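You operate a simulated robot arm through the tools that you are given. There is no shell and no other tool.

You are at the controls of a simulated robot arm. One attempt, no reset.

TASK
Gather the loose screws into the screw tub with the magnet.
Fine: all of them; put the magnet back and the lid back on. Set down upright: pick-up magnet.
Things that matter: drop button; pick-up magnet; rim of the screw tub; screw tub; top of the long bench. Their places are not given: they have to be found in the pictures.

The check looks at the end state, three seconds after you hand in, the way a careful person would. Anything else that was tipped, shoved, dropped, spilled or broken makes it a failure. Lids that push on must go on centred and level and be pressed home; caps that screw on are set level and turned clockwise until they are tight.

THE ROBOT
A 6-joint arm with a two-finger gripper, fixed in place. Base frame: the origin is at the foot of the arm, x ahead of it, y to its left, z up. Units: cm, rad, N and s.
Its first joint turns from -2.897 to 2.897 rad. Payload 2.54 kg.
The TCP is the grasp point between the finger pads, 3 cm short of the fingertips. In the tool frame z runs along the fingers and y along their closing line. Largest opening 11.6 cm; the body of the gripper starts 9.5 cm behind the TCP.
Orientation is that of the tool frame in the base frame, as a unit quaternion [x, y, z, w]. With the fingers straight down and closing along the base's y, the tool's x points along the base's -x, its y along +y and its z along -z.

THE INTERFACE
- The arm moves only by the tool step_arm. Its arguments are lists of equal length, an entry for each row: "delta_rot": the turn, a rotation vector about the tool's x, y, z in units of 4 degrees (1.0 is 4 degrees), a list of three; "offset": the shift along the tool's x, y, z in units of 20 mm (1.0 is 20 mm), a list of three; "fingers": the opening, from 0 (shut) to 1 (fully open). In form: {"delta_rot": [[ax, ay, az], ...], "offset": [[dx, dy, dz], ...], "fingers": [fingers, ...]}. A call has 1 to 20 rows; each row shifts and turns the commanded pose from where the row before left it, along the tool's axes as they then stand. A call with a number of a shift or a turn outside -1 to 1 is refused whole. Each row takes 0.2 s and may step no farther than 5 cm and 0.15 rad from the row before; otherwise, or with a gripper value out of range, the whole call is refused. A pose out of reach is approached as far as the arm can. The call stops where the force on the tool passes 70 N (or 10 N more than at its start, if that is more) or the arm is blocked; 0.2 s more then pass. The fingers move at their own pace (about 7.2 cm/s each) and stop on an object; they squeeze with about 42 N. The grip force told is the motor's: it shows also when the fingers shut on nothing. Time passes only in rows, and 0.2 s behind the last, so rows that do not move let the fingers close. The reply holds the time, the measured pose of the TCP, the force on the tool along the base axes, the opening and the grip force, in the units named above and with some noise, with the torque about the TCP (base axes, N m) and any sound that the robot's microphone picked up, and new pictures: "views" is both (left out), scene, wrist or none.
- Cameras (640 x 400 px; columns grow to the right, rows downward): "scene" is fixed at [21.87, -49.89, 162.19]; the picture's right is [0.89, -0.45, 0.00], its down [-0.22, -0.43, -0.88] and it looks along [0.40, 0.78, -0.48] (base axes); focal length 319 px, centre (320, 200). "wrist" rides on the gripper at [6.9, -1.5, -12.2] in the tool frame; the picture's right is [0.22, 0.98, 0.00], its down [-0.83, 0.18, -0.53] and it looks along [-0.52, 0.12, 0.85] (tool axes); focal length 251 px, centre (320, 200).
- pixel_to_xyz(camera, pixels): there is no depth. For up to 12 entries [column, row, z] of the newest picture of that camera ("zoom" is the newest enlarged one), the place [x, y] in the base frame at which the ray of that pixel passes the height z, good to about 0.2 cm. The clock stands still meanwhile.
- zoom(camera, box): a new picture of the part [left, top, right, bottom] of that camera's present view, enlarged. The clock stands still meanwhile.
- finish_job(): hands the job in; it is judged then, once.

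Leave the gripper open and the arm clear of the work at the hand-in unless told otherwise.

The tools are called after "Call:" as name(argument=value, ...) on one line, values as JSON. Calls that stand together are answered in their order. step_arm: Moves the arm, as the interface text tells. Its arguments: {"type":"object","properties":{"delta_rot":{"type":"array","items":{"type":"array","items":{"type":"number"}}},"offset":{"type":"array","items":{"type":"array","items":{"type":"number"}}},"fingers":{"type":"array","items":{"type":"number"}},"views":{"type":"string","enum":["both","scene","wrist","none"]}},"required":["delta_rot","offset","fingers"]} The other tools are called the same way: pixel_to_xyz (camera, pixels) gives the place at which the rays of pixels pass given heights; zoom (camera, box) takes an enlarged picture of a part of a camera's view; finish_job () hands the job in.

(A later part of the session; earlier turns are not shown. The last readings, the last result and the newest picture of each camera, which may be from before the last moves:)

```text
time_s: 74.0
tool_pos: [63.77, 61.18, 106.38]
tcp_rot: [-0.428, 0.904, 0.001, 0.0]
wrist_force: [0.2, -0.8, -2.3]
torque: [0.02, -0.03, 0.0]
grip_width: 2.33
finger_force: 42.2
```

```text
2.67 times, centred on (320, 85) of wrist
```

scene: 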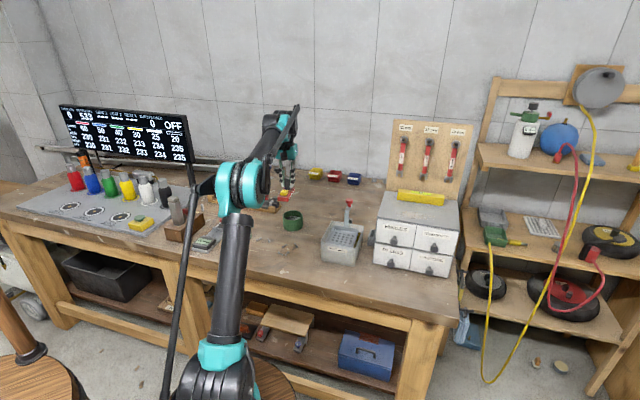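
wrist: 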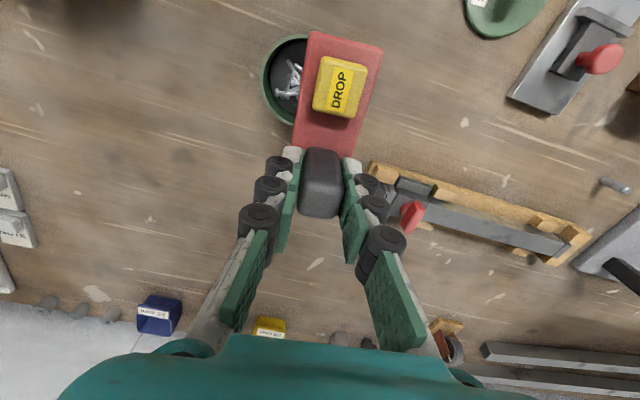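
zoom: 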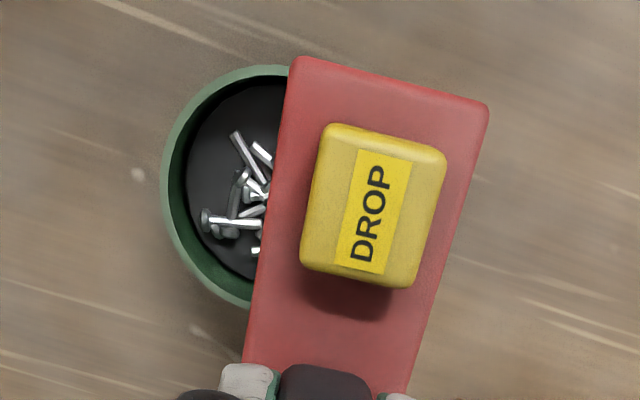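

No stray screw shows around the tub in the scene. Six remain: C, I, G, J, E and F. I'll slide sideways 8 cm at this height so the wrist camera gets a clear view of the tub and the bench around it.

Call:
step_arm(delta_rot=[[0, 0, 0], [0, 0, 0], [0, 0, 0], [0, 0, 0], [0, 0, 0], [0, 0, 0]], offset=[[0, 0.6, 0], [0, 0.9, 0], [0, 0.9, 0], [0, 0.9, 0], [0, 0.7, 0], [0, 0, 0]], fingers=[0, 0, 0, 0, 0, 0], views="both")

Call:
zoom(camera="wrist", box=[140, 20, 300, 150])

Call:
zoom(camera="scene", box=[262, 190, 326, 240])

```text
time_s: 75.4
tool_pos: [57.66, 66.38, 106.19]
tcp_rot: [-0.428, 0.904, 0.0, 0.003]
wrist_force: [-0.5, 0.9, -2.4]
torque: [0.04, -0.03, 0.01]
grip_width: 2.31
finger_force: 41.8
```

scene: 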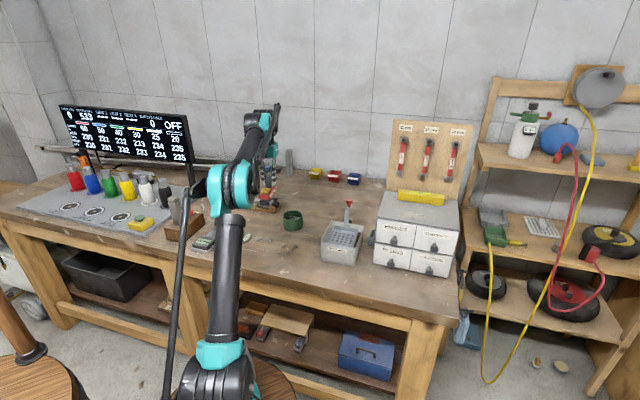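
wrist: 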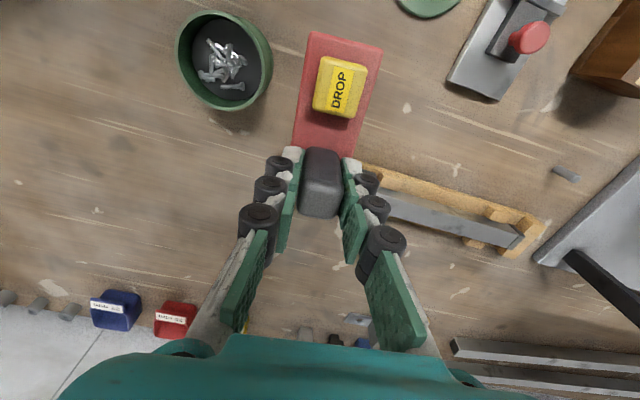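

```text
3.08 times, centred on (220, 85) of wrist
```

zoom: 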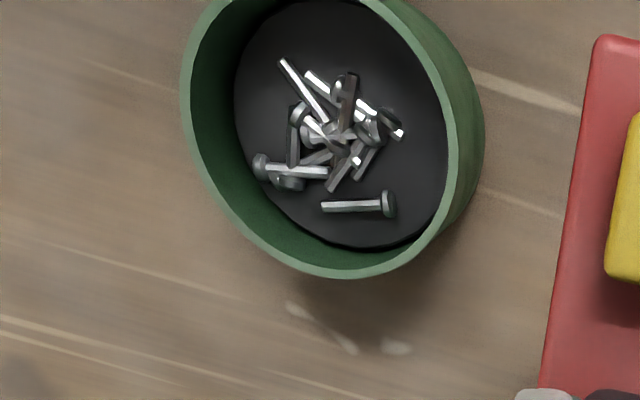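

```text
8.00 times, centred on (294, 215) of scene
```

zoom: 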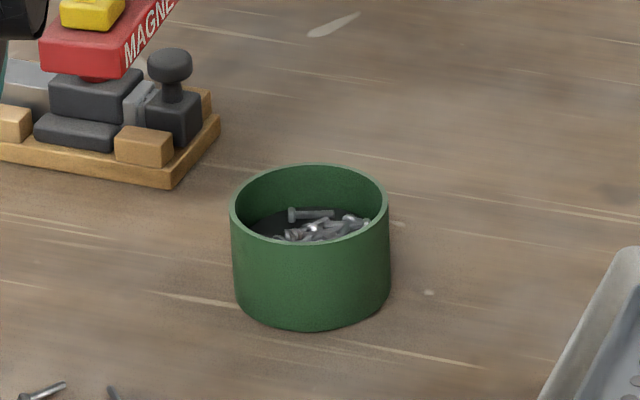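

The bench around the tub is clear, so the fourth screw fell into the tub as well. Next batch: C and I at the left. I'll move the magnet over their midpoint and lower to about 3 cm above them, where it should pull just those two.

Call:
step_arm(delta_rot=[[0, 0, 0], [0, 0, 0], [0, 0, 0], [0, 0, 0], [0, 0, 0], [0, 0, 0], [0, 0, 0], [0, 0, 0], [0, 0, 0], [0, 0, 0], [0, 0, 0], [0, 0, 0], [0, 0, 0], [0, 0, 0], [0, 0, 0]], offset=[[0.9, -0.13, 0], [0.96, -0.134, 0], [0.96, -0.134, 0], [0.96, -0.134, 0], [0.96, -0.134, 0], [0.96, -0.134, 0], [0.95, -0.14, 0], [0, 0, 0.7], [0, 0, 0.8], [0, 0, 0.8], [0, 0, 0.8], [0, 0, 0.8], [0, 0, 0.8], [0, 0, 0.5], [0, 0, 0]], fingers=[0, 0, 0, 0, 0, 0, 0, 0, 0, 0, 0, 0, 0, 0, 0], views="both")

Call:
zoom(camera="scene", box=[230, 200, 326, 260])

Call:
zoom(camera="wrist", box=[160, 20, 400, 200])

```text
time_s: 78.6
tool_pos: [50.78, 54.87, 96.02]
tcp_rot: [-0.428, 0.904, 0.001, 0.001]
wrist_force: [0.1, 0.1, -3.2]
torque: [0.09, -0.06, 0.03]
grip_width: 2.31
finger_force: 42.2
```

scene: 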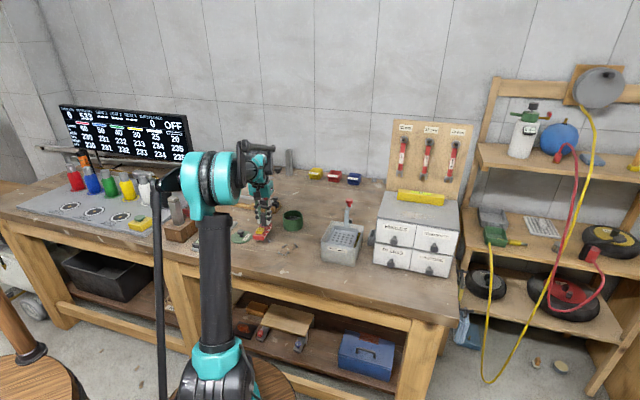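
wrist: 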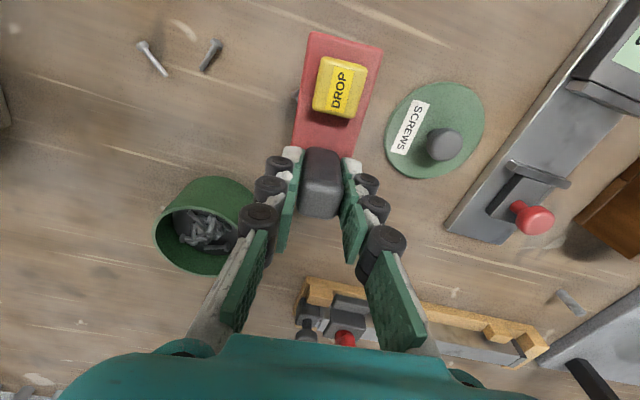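

```text
6.67 times, centred on (278, 230) of scene
```

zoom: 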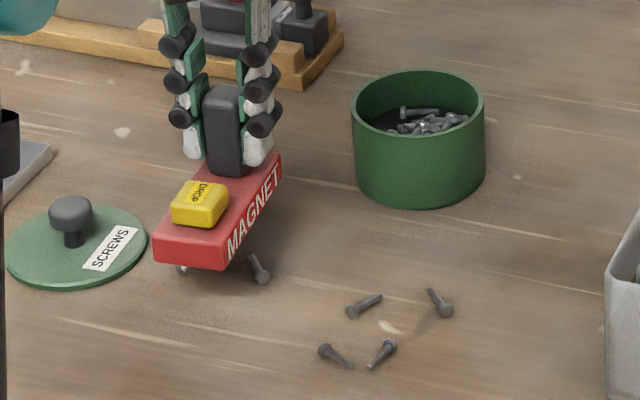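

```text
2.22 times, centred on (280, 110) of wrist
```

zoom: 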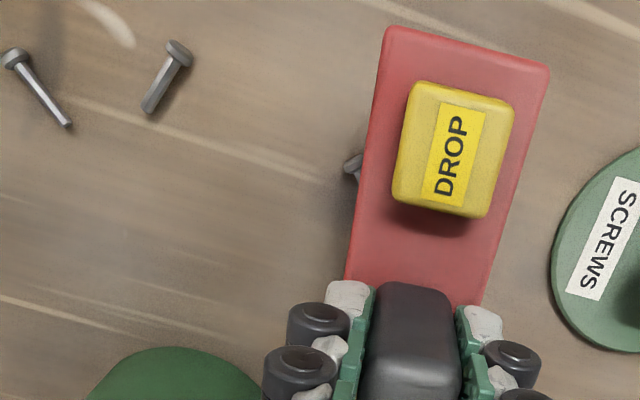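

C and I haven't moved yet. I'll lower another 0.8 cm.

Call:
step_arm(delta_rot=[[0, 0, 0], [0, 0, 0], [0, 0, 0]], offset=[[0, 0, 0.2], [0, 0, 0.2], [0, 0, 0]], fingers=[0, 0, 0], views="both")

Call:
zoom(camera="scene", box=[230, 200, 326, 260])

Call:
zoom(camera="wrist", box=[160, 20, 400, 200])

```text
time_s: 79.4
tool_pos: [50.66, 54.83, 95.15]
tcp_rot: [-0.429, 0.903, 0.0, 0.001]
wrist_force: [-0.4, 0.2, -3.0]
torque: [0.06, -0.01, 0.02]
grip_width: 2.34
finger_force: 42.4
```

scene: 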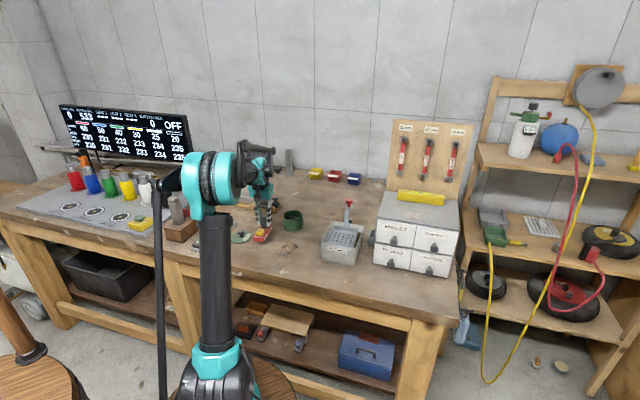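
wrist: 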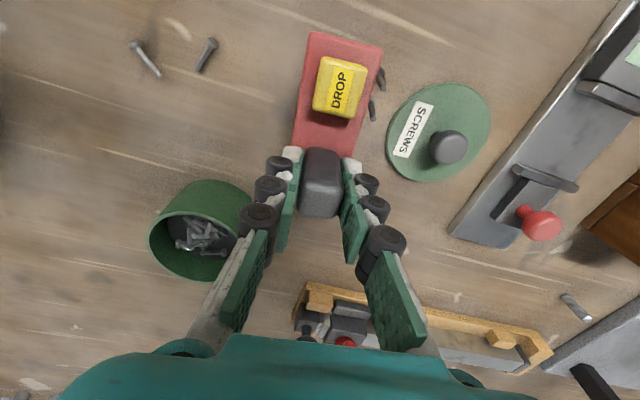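

```text
6.67 times, centred on (278, 230) of scene
```

zoom: 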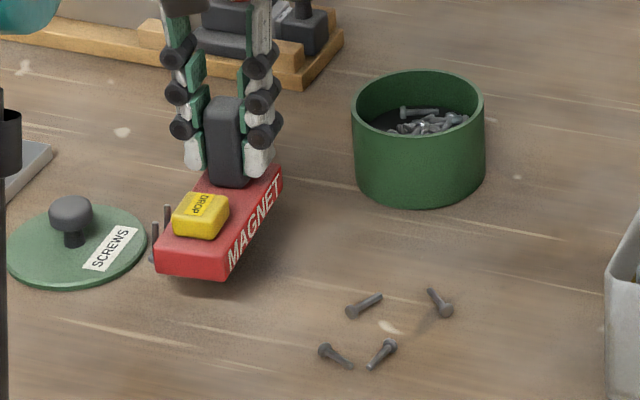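

```text
2.22 times, centred on (280, 110) of wrist
```

zoom: 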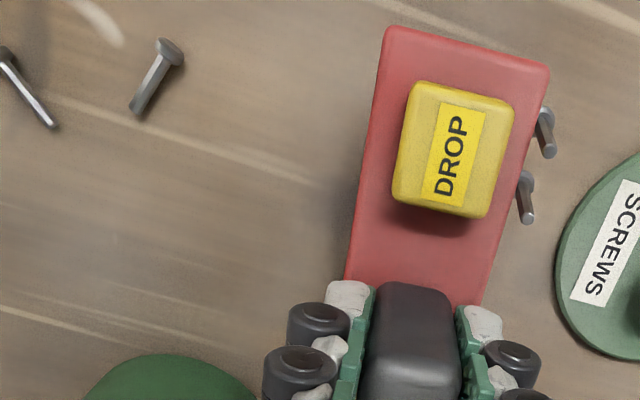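

C and I are now on the plain side near the button end. Each screw seems to have its own place on the magnet. I'll zoom into the tub to compare its contents, and into the held screws.

Call:
zoom(camera="scene", box=[278, 205, 308, 225])

Call:
zoom(camera="wrist", box=[140, 170, 260, 290])

Call:
zoom(camera="wrist", box=[280, 20, 420, 150])

```text
16.00 times, centred on (293, 215) of scene
```

zoom: 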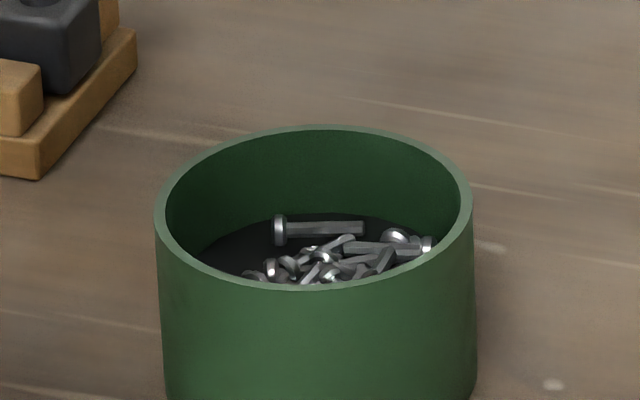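

```text
3.33 times, centred on (200, 230) of wrist
```

zoom: 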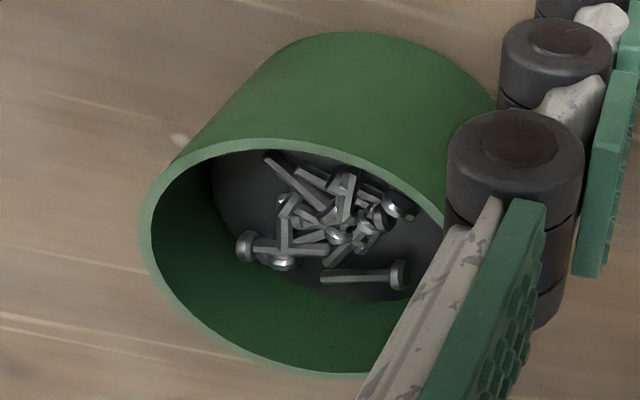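

```text
3.08 times, centred on (350, 85) of wrist
```

zoom: 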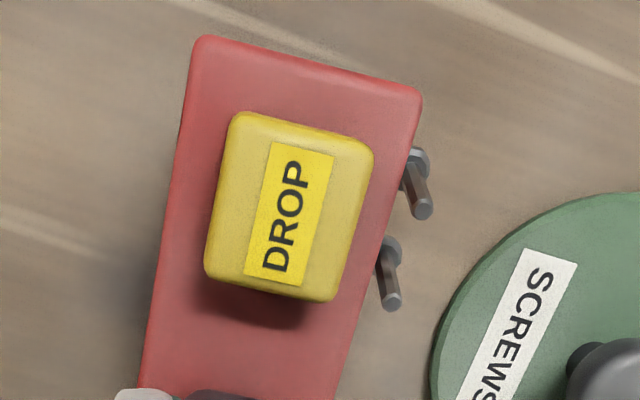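

The tub holds a good pile and nothing lies around it. Next is G alone at about (55.2, 45.8), with the magnet positioned so E, F and J stay out of range. I'll rise, shift over it and lower to TCP z ≈ 95.6.

Call:
step_arm(delta_rot=[[0, 0, 0], [0, 0, 0], [0, 0, 0], [0, 0, 0], [0, 0, 0], [0, 0, 0], [0, 0, 0], [0, 0, 0], [0, 0, 0], [0, 0, 0]], offset=[[0, 0, -0.8], [0, 0, -0.8], [-0.11, -0.78, 0], [-0.11, -0.78, 0], [-0.11, -0.78, 0], [-0.11, -0.78, 0], [-0.11, -0.78, 0], [0, 0, 0.7], [0, 0, 0.65], [0, 0, 0]], fingers=[0, 0, 0, 0, 0, 0, 0, 0, 0, 0], views="both")

Call:
zoom(camera="scene", box=[240, 205, 336, 265])

Call:
zoom(camera="wrist", box=[180, 20, 420, 200])

```text
time_s: 81.6
tool_pos: [57.25, 50.71, 95.48]
tcp_rot: [-0.427, 0.904, 0.001, 0.0]
wrist_force: [-0.2, 0.4, -3.5]
torque: [0.07, -0.04, -0.02]
grip_width: 2.34
finger_force: 42.3
```

scene: 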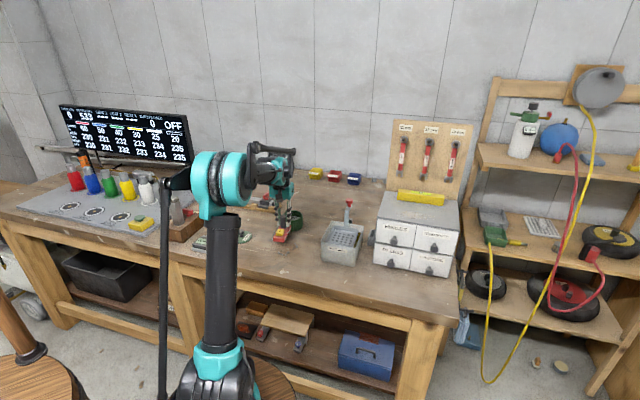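
wrist: 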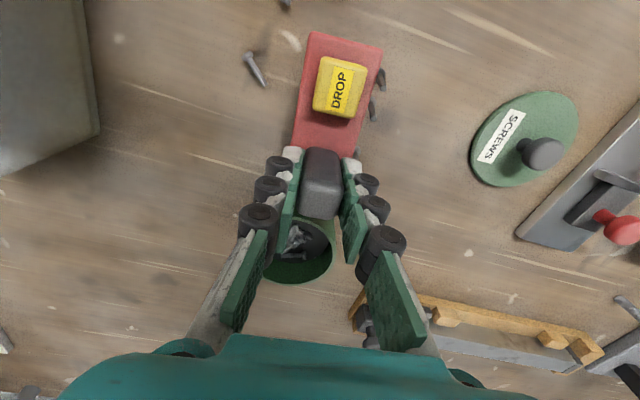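

```text
6.67 times, centred on (288, 235) of scene
```

zoom: 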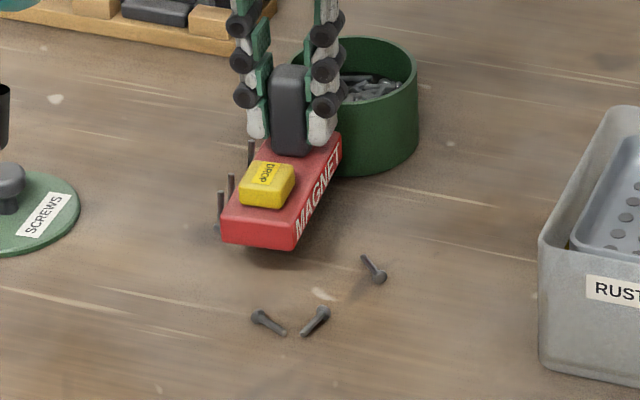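

```text
2.22 times, centred on (300, 110) of wrist
```

zoom: 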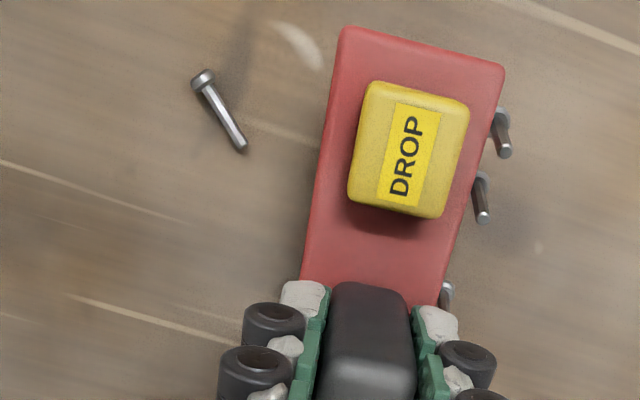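

G is now held as well, on the same plain side. J, E and F remain. I'll take these three to the tub with the plain side over the opening: TCP target (67.6, 58.7), first rising to z ≈ 104.

Call:
step_arm(delta_rot=[[0, 0, 0], [0, 0, 0], [0, 0, 0], [0, 0, 0], [0, 0, 0], [0, 0, 0], [0, 0, 0], [0, 0, 0], [0, 0, 0], [0, 0, 0], [0, 0, 0], [0, 0, 0], [0, 0, 0]], offset=[[0, 0, -0.7], [0, 0, -0.9], [0, 0, -0.9], [0, 0, -0.9], [0, 0, -0.8], [-0.91, -0.208, 0], [-0.91, -0.208, 0], [-0.91, -0.208, 0], [-0.91, -0.208, 0], [-0.91, -0.208, 0], [-0.91, -0.208, 0], [-0.91, -0.21, 0], [0, 0, 0]], fingers=[0, 0, 0, 0, 0, 0, 0, 0, 0, 0, 0, 0, 0], views="both")

Call:
zoom(camera="scene", box=[254, 180, 350, 250])

Call:
zoom(camera="wrist", box=[260, 10, 460, 160])

```text
time_s: 84.4
tool_pos: [67.49, 58.82, 103.68]
tcp_rot: [-0.428, 0.904, 0.0, 0.0]
wrist_force: [0.4, 0.3, -2.8]
torque: [0.03, -0.07, -0.01]
grip_width: 2.31
finger_force: 41.8
```

scene: 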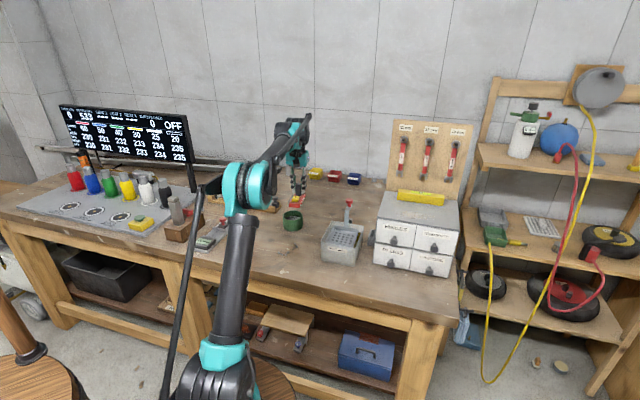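
wrist: 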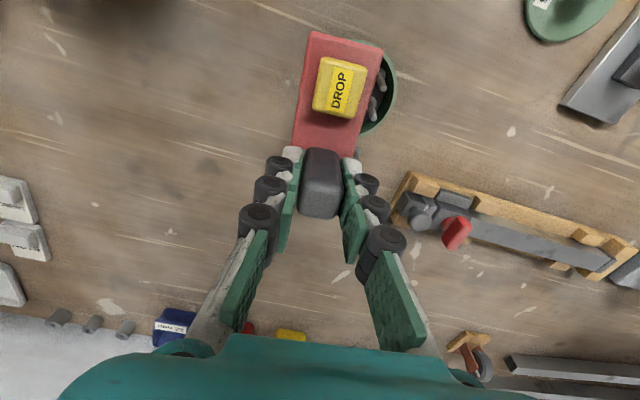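

```text
5.71 times, centred on (302, 215) of scene
```

zoom: 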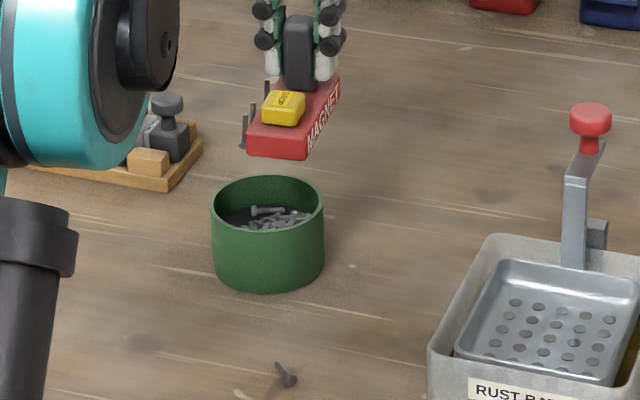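

```text
2.67 times, centred on (360, 85) of wrist
```

zoom: 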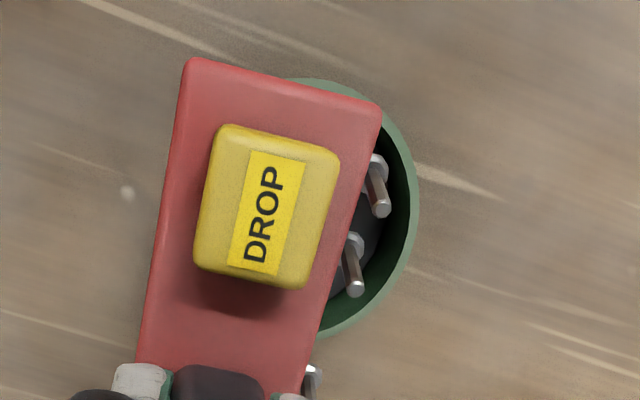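

I'll verify the alignment by projecting the visible rim points at (396.6, 85), (367, 40) and (371, 133.6).

Call:
pixel_to_xyz(camera="wrist", pixels=[[396.6, 84.9, 91.8], [367.3, 40, 91.8], [370.5, 132, 91.8], [388, 55, 91.8], [389, 115, 91.8], [376.5, 73.5, 96.5], [372.5, 107, 96.5]])

```text
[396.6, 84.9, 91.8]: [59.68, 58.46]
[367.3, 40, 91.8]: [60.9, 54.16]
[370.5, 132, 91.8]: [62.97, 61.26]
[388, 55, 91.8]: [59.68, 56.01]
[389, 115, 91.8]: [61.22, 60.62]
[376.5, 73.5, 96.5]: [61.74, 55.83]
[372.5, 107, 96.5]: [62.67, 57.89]
```

Alignment is good: the three screws will be 0.4–2.9 cm from the tub centre. I'll lower to TCP z ≈ 98.4, then creep down.

Call:
step_arm(delta_rot=[[0, 0, 0], [0, 0, 0], [0, 0, 0], [0, 0, 0], [0, 0, 0], [0, 0, 0], [0, 0, 0]], offset=[[0, 0, 0.4], [0, 0, 0.5], [0, 0, 0.5], [0, 0, 0.5], [0, 0, 0.4], [0, 0, 0.3], [0, 0, 0]], fingers=[0, 0, 0, 0, 0, 0, 0], views="both")

Call:
zoom(camera="scene", box=[270, 195, 318, 235])

Call:
zoom(camera="wrist", box=[260, 10, 460, 160])

```text
time_s: 86.0
tool_pos: [67.88, 58.91, 98.76]
tcp_rot: [-0.428, 0.904, 0.001, 0.001]
wrist_force: [0.3, 0.3, -3.2]
torque: [0.03, -0.01, 0.0]
grip_width: 2.32
finger_force: 41.3
```

scene: 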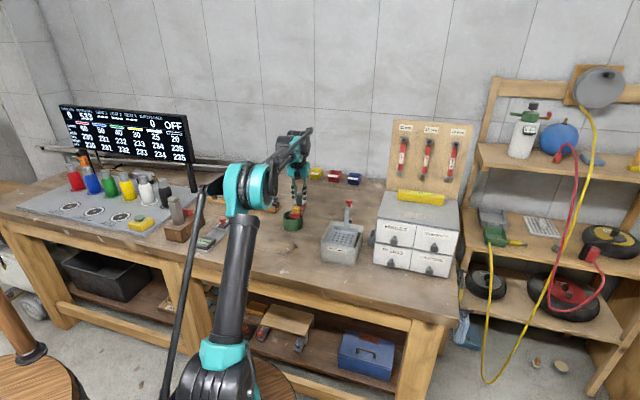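
wrist: 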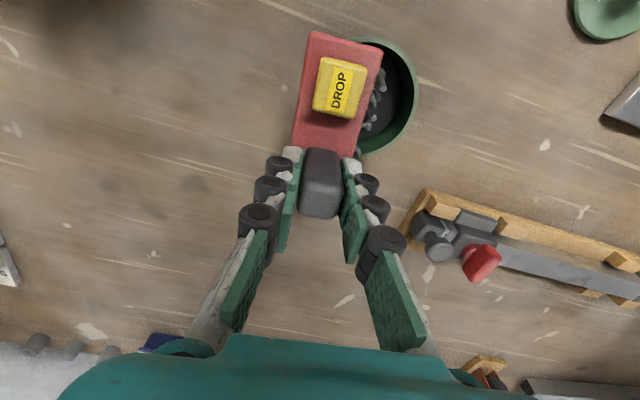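

```text
10.00 times, centred on (294, 215) of scene
```

zoom: 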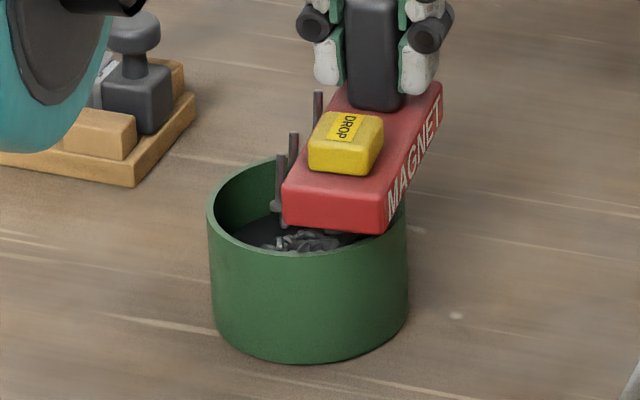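

```text
2.67 times, centred on (360, 85) of wrist
```

zoom: 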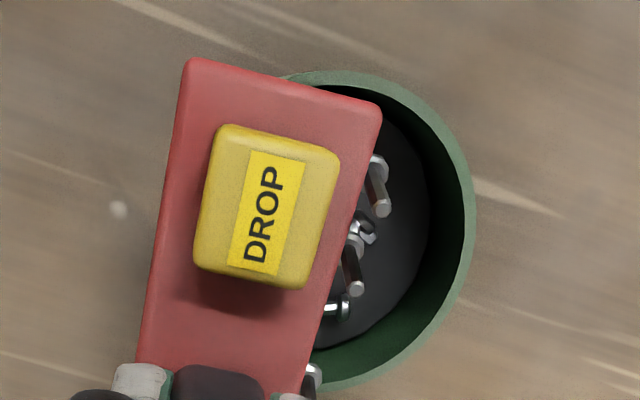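

The screws are over the opening. I'll shift 2–3 mm toward the button end for better balance, then creep down to contact.

Call:
step_arm(delta_rot=[[0, 0, 0], [0, 0, 0], [0, 0, 0], [0, 0, 0], [0, 0, 0]], offset=[[0.12, 0.03, 0.1], [0, 0, 0.1], [0, 0, 0.1], [0, 0, 0.1], [0, 0, 0]], fingers=[0, 0, 0, 0, 0], views="none")

Call:
step_arm(delta_rot=[[0, 0, 0], [0, 0, 0], [0, 0, 0]], offset=[[0, 0, 0.04], [0, 0, 0.04], [0, 0, 0]], fingers=[0, 0, 0], views="none")

```text
time_s: 87.2
tool_pos: [67.44, 58.77, 97.81]
tcp_rot: [-0.429, 0.904, 0.0, 0.001]
wrist_force: [-0.2, -0.7, -2.9]
torque: [0.03, -0.04, -0.01]
grip_width: 2.33
finger_force: 42.5
```

```text
time_s: 88.0
tool_pos: [67.46, 58.7, 97.8]
tcp_rot: [-0.428, 0.904, 0.0, 0.0]
wrist_force: [-0.6, 0.2, -2.3]
torque: [0.03, -0.06, 0.01]
grip_width: 2.32
finger_force: 42.1
```

Still hanging freely. I'll continue down in 0.8 mm steps.

Call:
step_arm(delta_rot=[[0, 0, 0], [0, 0, 0]], offset=[[0, 0, 0.04], [0, 0, 0]], fingers=[0, 0], views="none")

Call:
step_arm(delta_rot=[[0, 0, 0], [0, 0, 0]], offset=[[0, 0, 0.04], [0, 0, 0]], fingers=[0, 0], views="none")

```text
time_s: 88.6
tool_pos: [67.51, 58.62, 97.75]
tcp_rot: [-0.427, 0.904, 0.001, 0.002]
wrist_force: [1.0, 0.7, 1.4]
torque: [-0.18, 0.13, 0.07]
grip_width: 2.32
finger_force: 41.9
```

```text
time_s: 89.2
tool_pos: [67.4, 58.71, 97.74]
tcp_rot: [-0.428, 0.904, 0.0, 0.001]
wrist_force: [6.7, 6.2, 26.0]
torque: [-0.23, 0.15, 0.03]
grip_width: 2.31
finger_force: 42.1
```

Contact on the rim (26 N at z ≈ 97.7). I'll ease off and open the fingers around the post.

Call:
step_arm(delta_rot=[[0, 0, 0], [0, 0, 0], [0, 0, 0], [0, 0, 0], [0, 0, 0], [0, 0, 0]], offset=[[0, 0, -0.06], [0, 0, 0], [0, 0, 0], [0, 0, 0], [0, 0, 0], [0, 0, 0]], fingers=[0, 0, 0.25, 0.35, 0.4, 0.4], views="both")

Call:
zoom(camera="scene", box=[270, 195, 318, 235])

Call:
zoom(camera="wrist", box=[240, 10, 440, 190])

```text
time_s: 90.6
tool_pos: [67.5, 58.6, 97.7]
tcp_rot: [-0.428, 0.904, 0.0, 0.001]
wrist_force: [0.6, -0.1, -0.9]
torque: [-0.01, 0.03, 0.03]
grip_width: 4.63
finger_force: 0.0
```

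scene: 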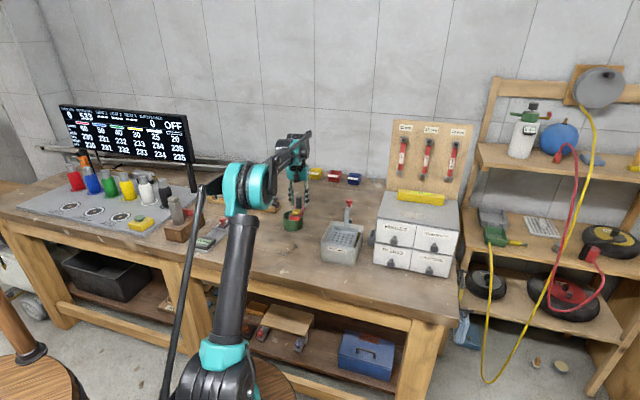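
wrist: 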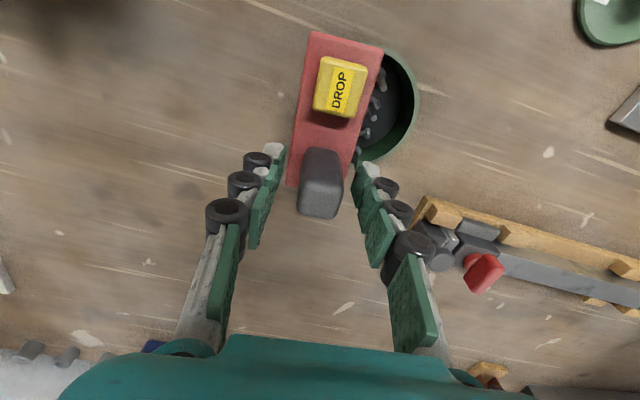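

```text
10.00 times, centred on (294, 215) of scene
```

zoom: 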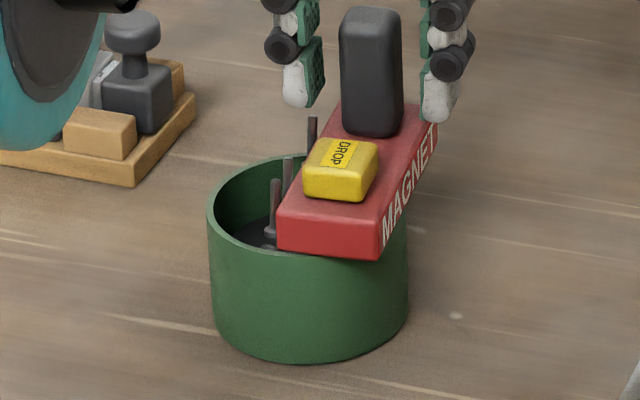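

```text
2.22 times, centred on (340, 100) of wrist
```

zoom: 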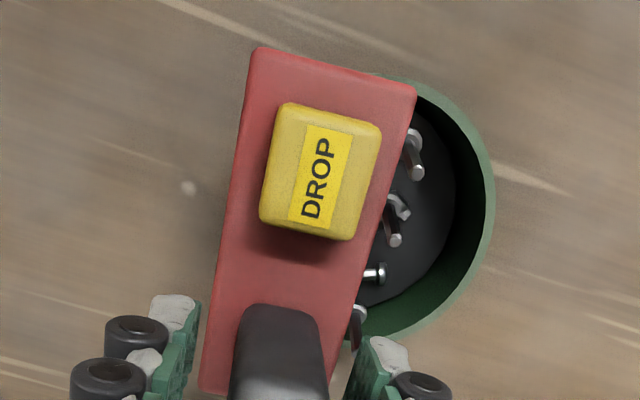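

The magnet rests level by itself with the screws over the opening. I'll rise, close the fingers and move 4.9 cm to above the button.

Call:
step_arm(delta_rot=[[0, 0, 0], [0, 0, 0], [0, 0, 0], [0, 0, 0], [0, 0, 0], [0, 0, 0], [0, 0, 0], [0, 0, 0], [0, 0, 0], [0, 0, 0], [0, 0, 0], [0, 0, 0]], offset=[[0, 0, -0.3], [0, 0, -0.6], [0, 0, -0.8], [0, 0, -0.8], [0, 0, -0.8], [0, 0, -0.5], [0.5, 0, 0], [0.6, 0, 0], [0.6, 0, 0], [0.5, 0, 0], [0.27, 0, 0], [0, 0, 0]], fingers=[0.4, 0.4, 0.4, 0.4, 0.4, 0.4, 0, 0, 0, 0, 0, 0], views="both")

Call:
zoom(camera="wrist", box=[240, 60, 400, 200])

```text
time_s: 93.2
tool_pos: [64.44, 54.91, 105.35]
tcp_rot: [-0.429, 0.903, 0.0, 0.002]
wrist_force: [-0.4, -0.2, 0.2]
torque: [0.02, 0.01, 0.01]
grip_width: 0.02
finger_force: 28.2
```

scene: 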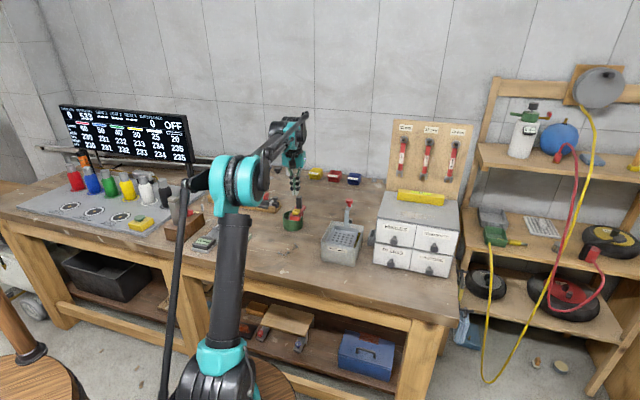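
wrist: 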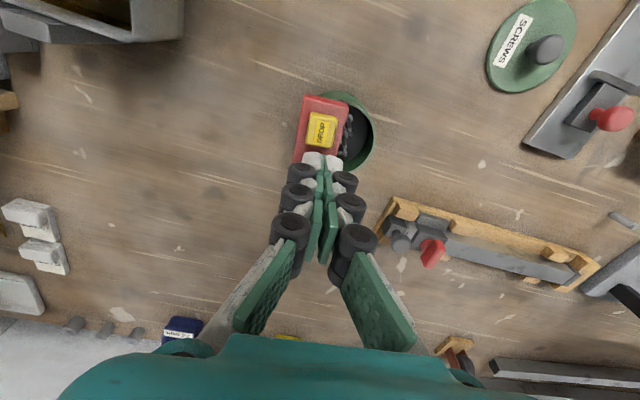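

```text
2.86 times, centred on (320, 130) of wrist
```

zoom: 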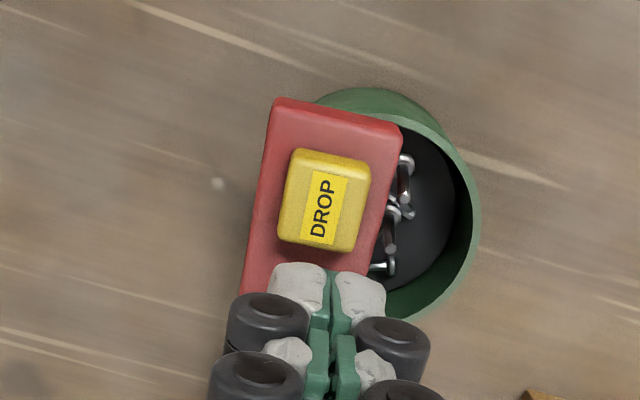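

The closed tips are lined up over the button just as before. I'll descend to TCP z ≈ 98.3, then press in small steps.

Call:
step_arm(delta_rot=[[0, 0, 0], [0, 0, 0], [0, 0, 0], [0, 0, 0], [0, 0, 0], [0, 0, 0], [0, 0, 0], [0, 0, 0], [0, 0, 0], [0, 0, 0], [0, 0, 0], [0, 0, 0], [0, 0, 0]], offset=[[0, 0, 0.7], [0, 0, 0.8], [0, 0, 0.8], [0, 0, 0.6], [0, 0, 0.4], [0, 0, 0.2], [0, 0, 0.05], [0, 0, 0.05], [0, 0, 0.05], [0, 0, 0.05], [0, 0, 0.05], [0, 0, 0.05], [0, 0, 0]], fingers=[0, 0, 0, 0, 0, 0, 0, 0, 0, 0, 0, 0, 0], views="scene")

Call:
zoom(camera="scene", box=[270, 195, 318, 235])

```text
time_s: 96.0
tool_pos: [64.26, 54.92, 97.81]
tcp_rot: [-0.428, 0.904, 0.001, 0.0]
wrist_force: [-0.8, 0.1, 0.5]
torque: [0.02, 0.01, -0.03]
grip_width: 0.6
finger_force: 28.4
```

scene: 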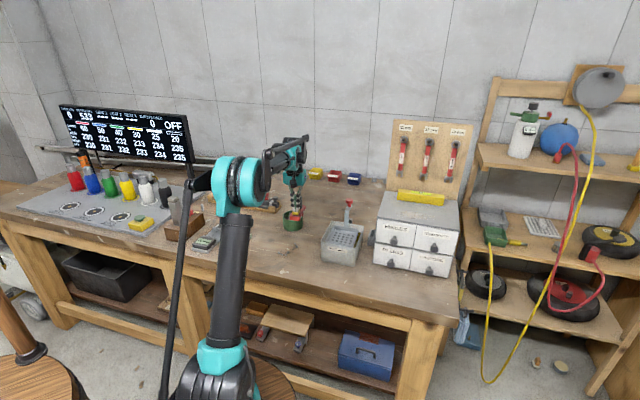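

```text
10.00 times, centred on (294, 215) of scene
```

zoom: 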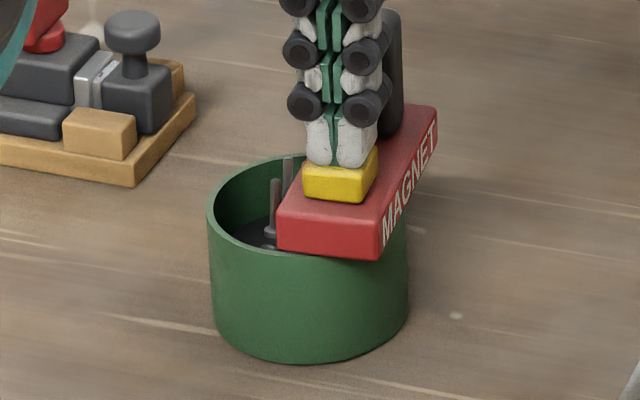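

The fingers are on the button. I'll press on in small steps to the click.

Call:
step_arm(delta_rot=[[0, 0, 0], [0, 0, 0], [0, 0, 0], [0, 0, 0], [0, 0, 0]], offset=[[0, 0, 0.04], [0, 0, 0.04], [0, 0, 0.04], [0, 0, 0.04], [0, 0, 0]], fingers=[0, 0, 0, 0, 0], views="none")

Call:
step_arm(delta_rot=[[0, 0, 0], [0, 0, 0], [0, 0, 0], [0, 0, 0]], offset=[[0, 0, 0.04], [0, 0, 0.04], [0, 0, 0.04], [0, 0, 0]], fingers=[0, 0, 0, 0], views="scene")

Call:
zoom(camera="scene", box=[270, 195, 318, 235])

```text
time_s: 97.2
tool_pos: [64.37, 54.86, 97.59]
tcp_rot: [-0.428, 0.904, 0.001, 0.001]
wrist_force: [1.1, -0.3, 2.5]
torque: [0.01, -0.04, 0.03]
grip_width: 0.62
finger_force: 28.5
```

```text
time_s: 98.2
tool_pos: [64.25, 54.85, 97.26]
tcp_rot: [-0.428, 0.904, 0.0, 0.0]
wrist_force: [-0.1, -2.2, 1.6]
torque: [-0.03, 0.01, -0.02]
grip_width: 0.59
finger_force: 28.3
heard: click
```

scene: 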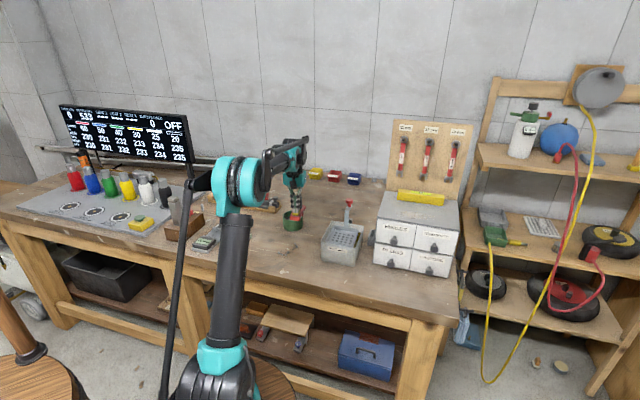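

```text
10.00 times, centred on (294, 215) of scene
```

zoom: 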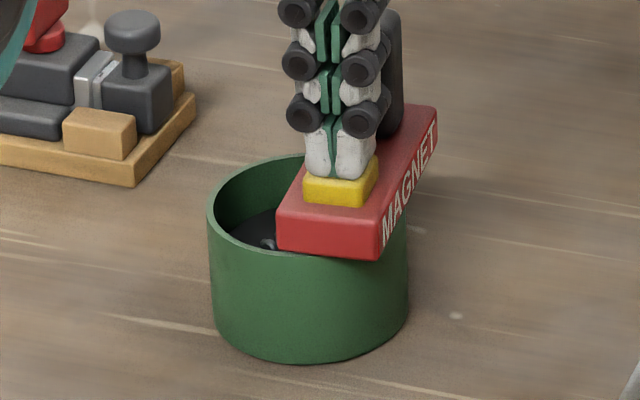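

Click again, and the held screws are gone from the side. I'll raise the fingers, go back over the post with the fingers open, and look around.

Call:
step_arm(delta_rot=[[0, 0, 0], [0, 0, 0], [0, 0, 0], [0, 0, 0], [0, 0, 0], [0, 0, 0], [0, 0, 0], [0, 0, 0], [0, 0, 0], [0, 0, 0], [0, 0, 0], [0, 0, 0], [0, 0, 0]], offset=[[0, 0, -0.1], [0, 0, -0.2], [0, 0, -0.5], [0, 0, -0.8], [0, 0, -0.9], [0, 0, -0.9], [0, 0, -0.6], [-0.5, 0, 0], [-0.6, 0, 0], [-0.6, 0, 0], [-0.5, 0, 0], [-0.24, 0, 0], [0, 0, 0]], fingers=[0, 0, 0, 0, 0, 0, 0, 0, 0.3, 0.4, 0.4, 0.4, 0.4], views="both")

Call:
zoom(camera="scene", box=[240, 190, 336, 260])

Call:
zoom(camera="wrist", box=[200, 10, 440, 190])

```text
time_s: 101.0
tool_pos: [67.59, 58.62, 105.34]
tcp_rot: [-0.428, 0.904, -0.001, 0.001]
wrist_force: [0.2, 0.2, 0.3]
torque: [0.03, 0.0, -0.02]
grip_width: 4.66
finger_force: 0.1
```

scene: 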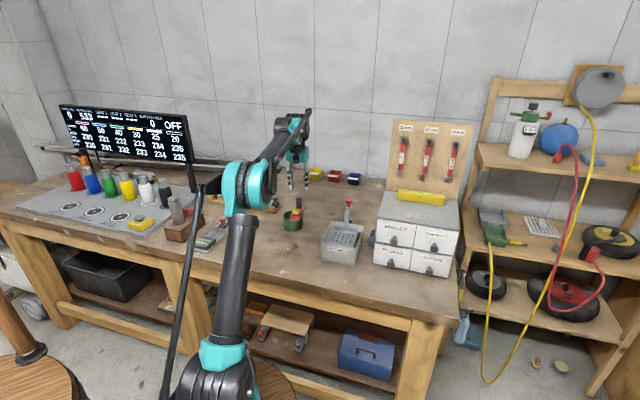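
wrist: 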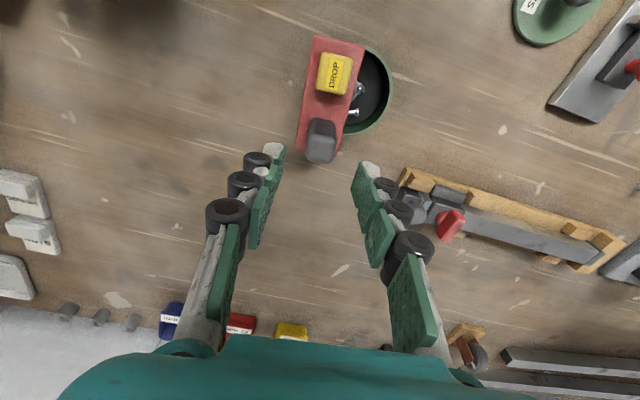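

```text
5.71 times, centred on (288, 225) of scene
```

zoom: 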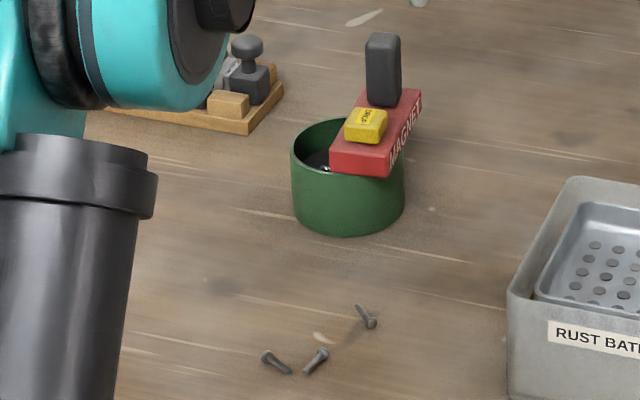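

```text
2.22 times, centred on (320, 100) of wrist
```

zoom: 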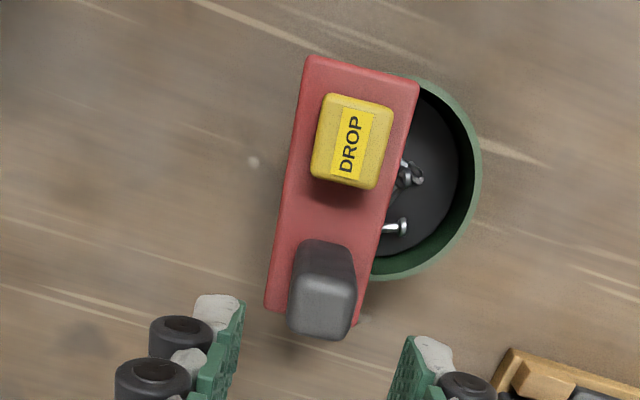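

The tub took them and the magnet is undisturbed. J, E and F remain on the bench. I'll descend and regrip the post.

Call:
step_arm(delta_rot=[[0, 0, 0], [0, 0, 0], [0, 0, 0], [0, 0, 0], [0, 0, 0], [0, 0, 0], [0, 0, 0], [0, 0, 0], [0, 0, 0], [0, 0, 0], [0, 0, 0]], offset=[[0.03, 0, 0.7], [0, 0, 0.8], [0, 0, 0.8], [0, 0, 0.8], [0, 0, 0.5], [0, 0, 0.23], [0, 0, 0], [0, 0, 0], [0, 0, 0], [0, 0, 0], [0, 0, 0]], fingers=[0.4, 0.4, 0.4, 0.4, 0.4, 0.4, 0.4, 0.2, 0, 0, 0], views="both")

Call:
zoom(camera="wrist", box=[240, 10, 440, 190])

```text
time_s: 103.4
tool_pos: [67.39, 58.6, 97.54]
tcp_rot: [-0.429, 0.903, 0.0, 0.0]
wrist_force: [0.9, 0.8, 0.2]
torque: [0.01, -0.03, -0.03]
grip_width: 2.29
finger_force: 42.3
```

scene: 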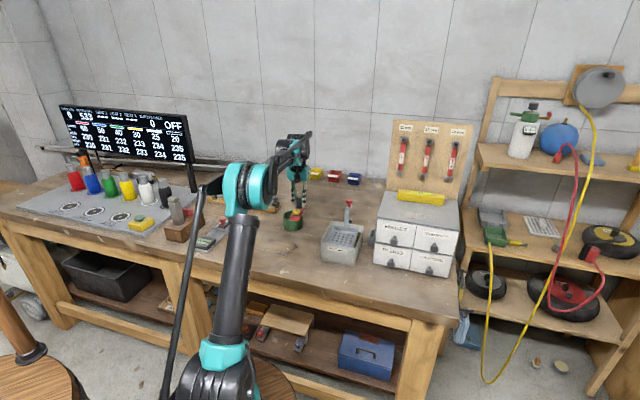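
wrist: 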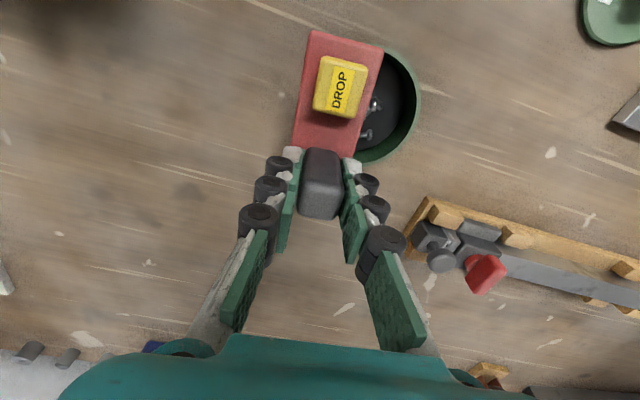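

```text
2.22 times, centred on (340, 100) of wrist
```

zoom: 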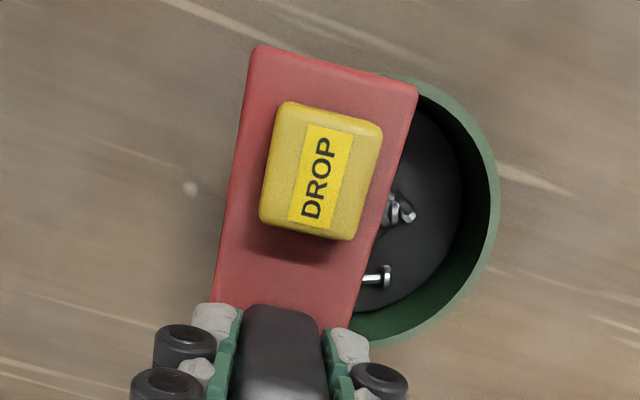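

Gripped again. I'll lift off and carry the magnet over the last three (J, E, F), centred near (54.8+, 43) with TCP (57.6, 45.1), staying high first.

Call:
step_arm(delta_rot=[[0, 0, 0], [0, 0, 0], [0, 0, 0], [0, 0, 0], [0, 0, 0], [0, 0, 0], [0, 0, 0], [0, 0, 0], [0, 0, 0], [0, 0, 0], [0, 0, 0], [0, 0, 0], [0, 0, 0], [0, 0, 0], [0, 0, 0], [0, 0, 0], [0, 0, 0]], offset=[[0, 0, -0.2], [0, 0, -0.5], [0, 0, -0.8], [0, 0, -0.9], [0, 0, -0.9], [0, 0, -0.9], [0, 0, 0], [0.923, -0.052, 0], [0.923, -0.052, 0], [0.923, -0.052, 0], [0.923, -0.052, 0], [0.923, -0.052, 0], [0.923, -0.052, 0], [0.923, -0.052, 0], [0.923, -0.052, 0], [0.923, -0.052, 0], [0, 0, 0]], fingers=[0, 0, 0, 0, 0, 0, 0, 0, 0, 0, 0, 0, 0, 0, 0, 0, 0], views="both")

Call:
zoom(camera="scene", box=[240, 190, 336, 260])

Call:
zoom(camera="scene", box=[278, 205, 308, 225])

Call:
zoom(camera="wrist", box=[200, 10, 440, 190])

```text
time_s: 107.0
tool_pos: [57.63, 45.16, 105.83]
tcp_rot: [-0.428, 0.904, 0.0, 0.002]
wrist_force: [0.5, -0.4, -3.6]
torque: [0.05, -0.01, 0.01]
grip_width: 2.3
finger_force: 42.1
```

scene: 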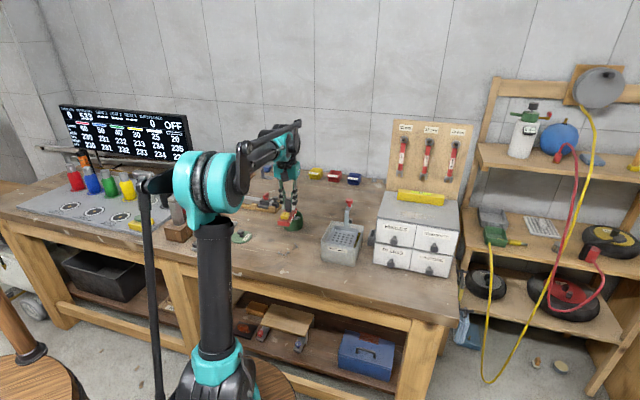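
wrist: 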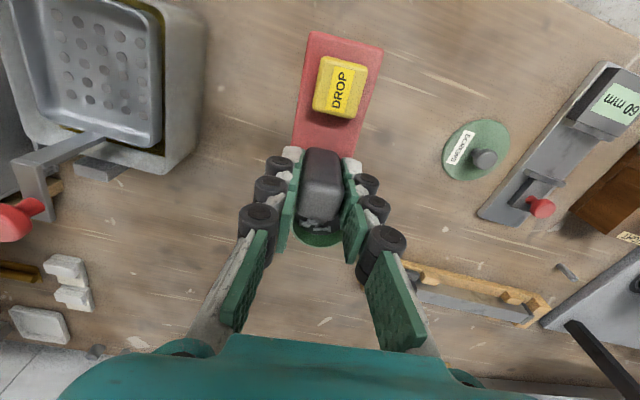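

```text
5.71 times, centred on (288, 225) of scene
```

zoom: 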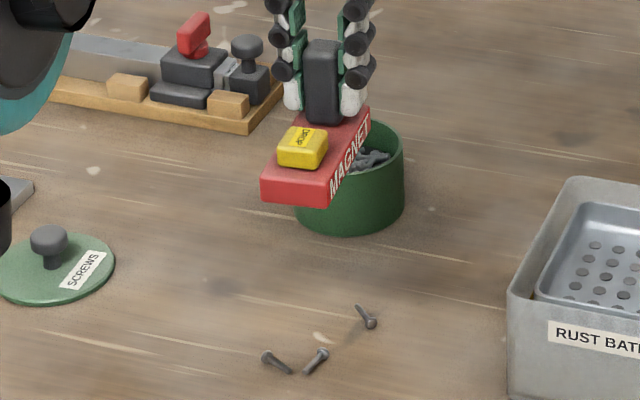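

```text
16.00 times, centred on (293, 215) of scene
```

zoom: 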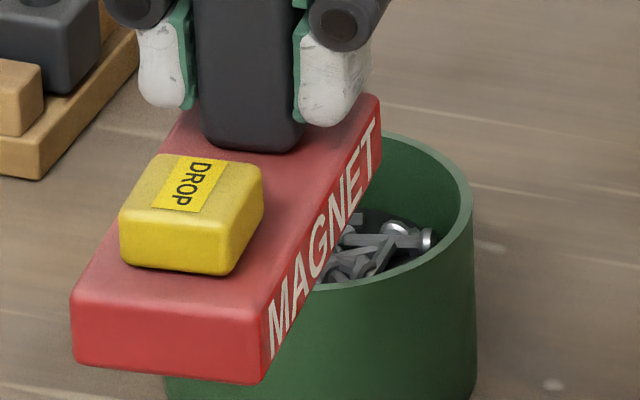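

```text
2.22 times, centred on (320, 100) of wrist
```

zoom: 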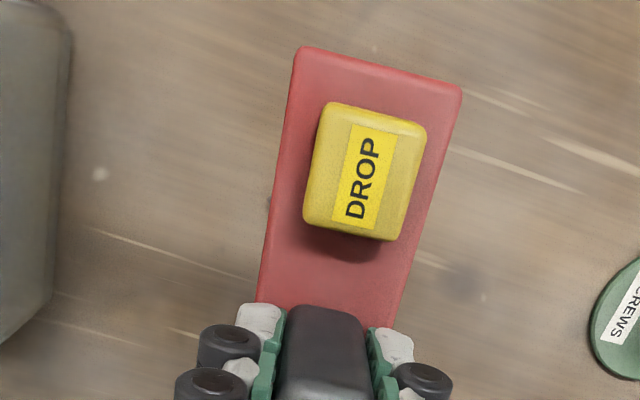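

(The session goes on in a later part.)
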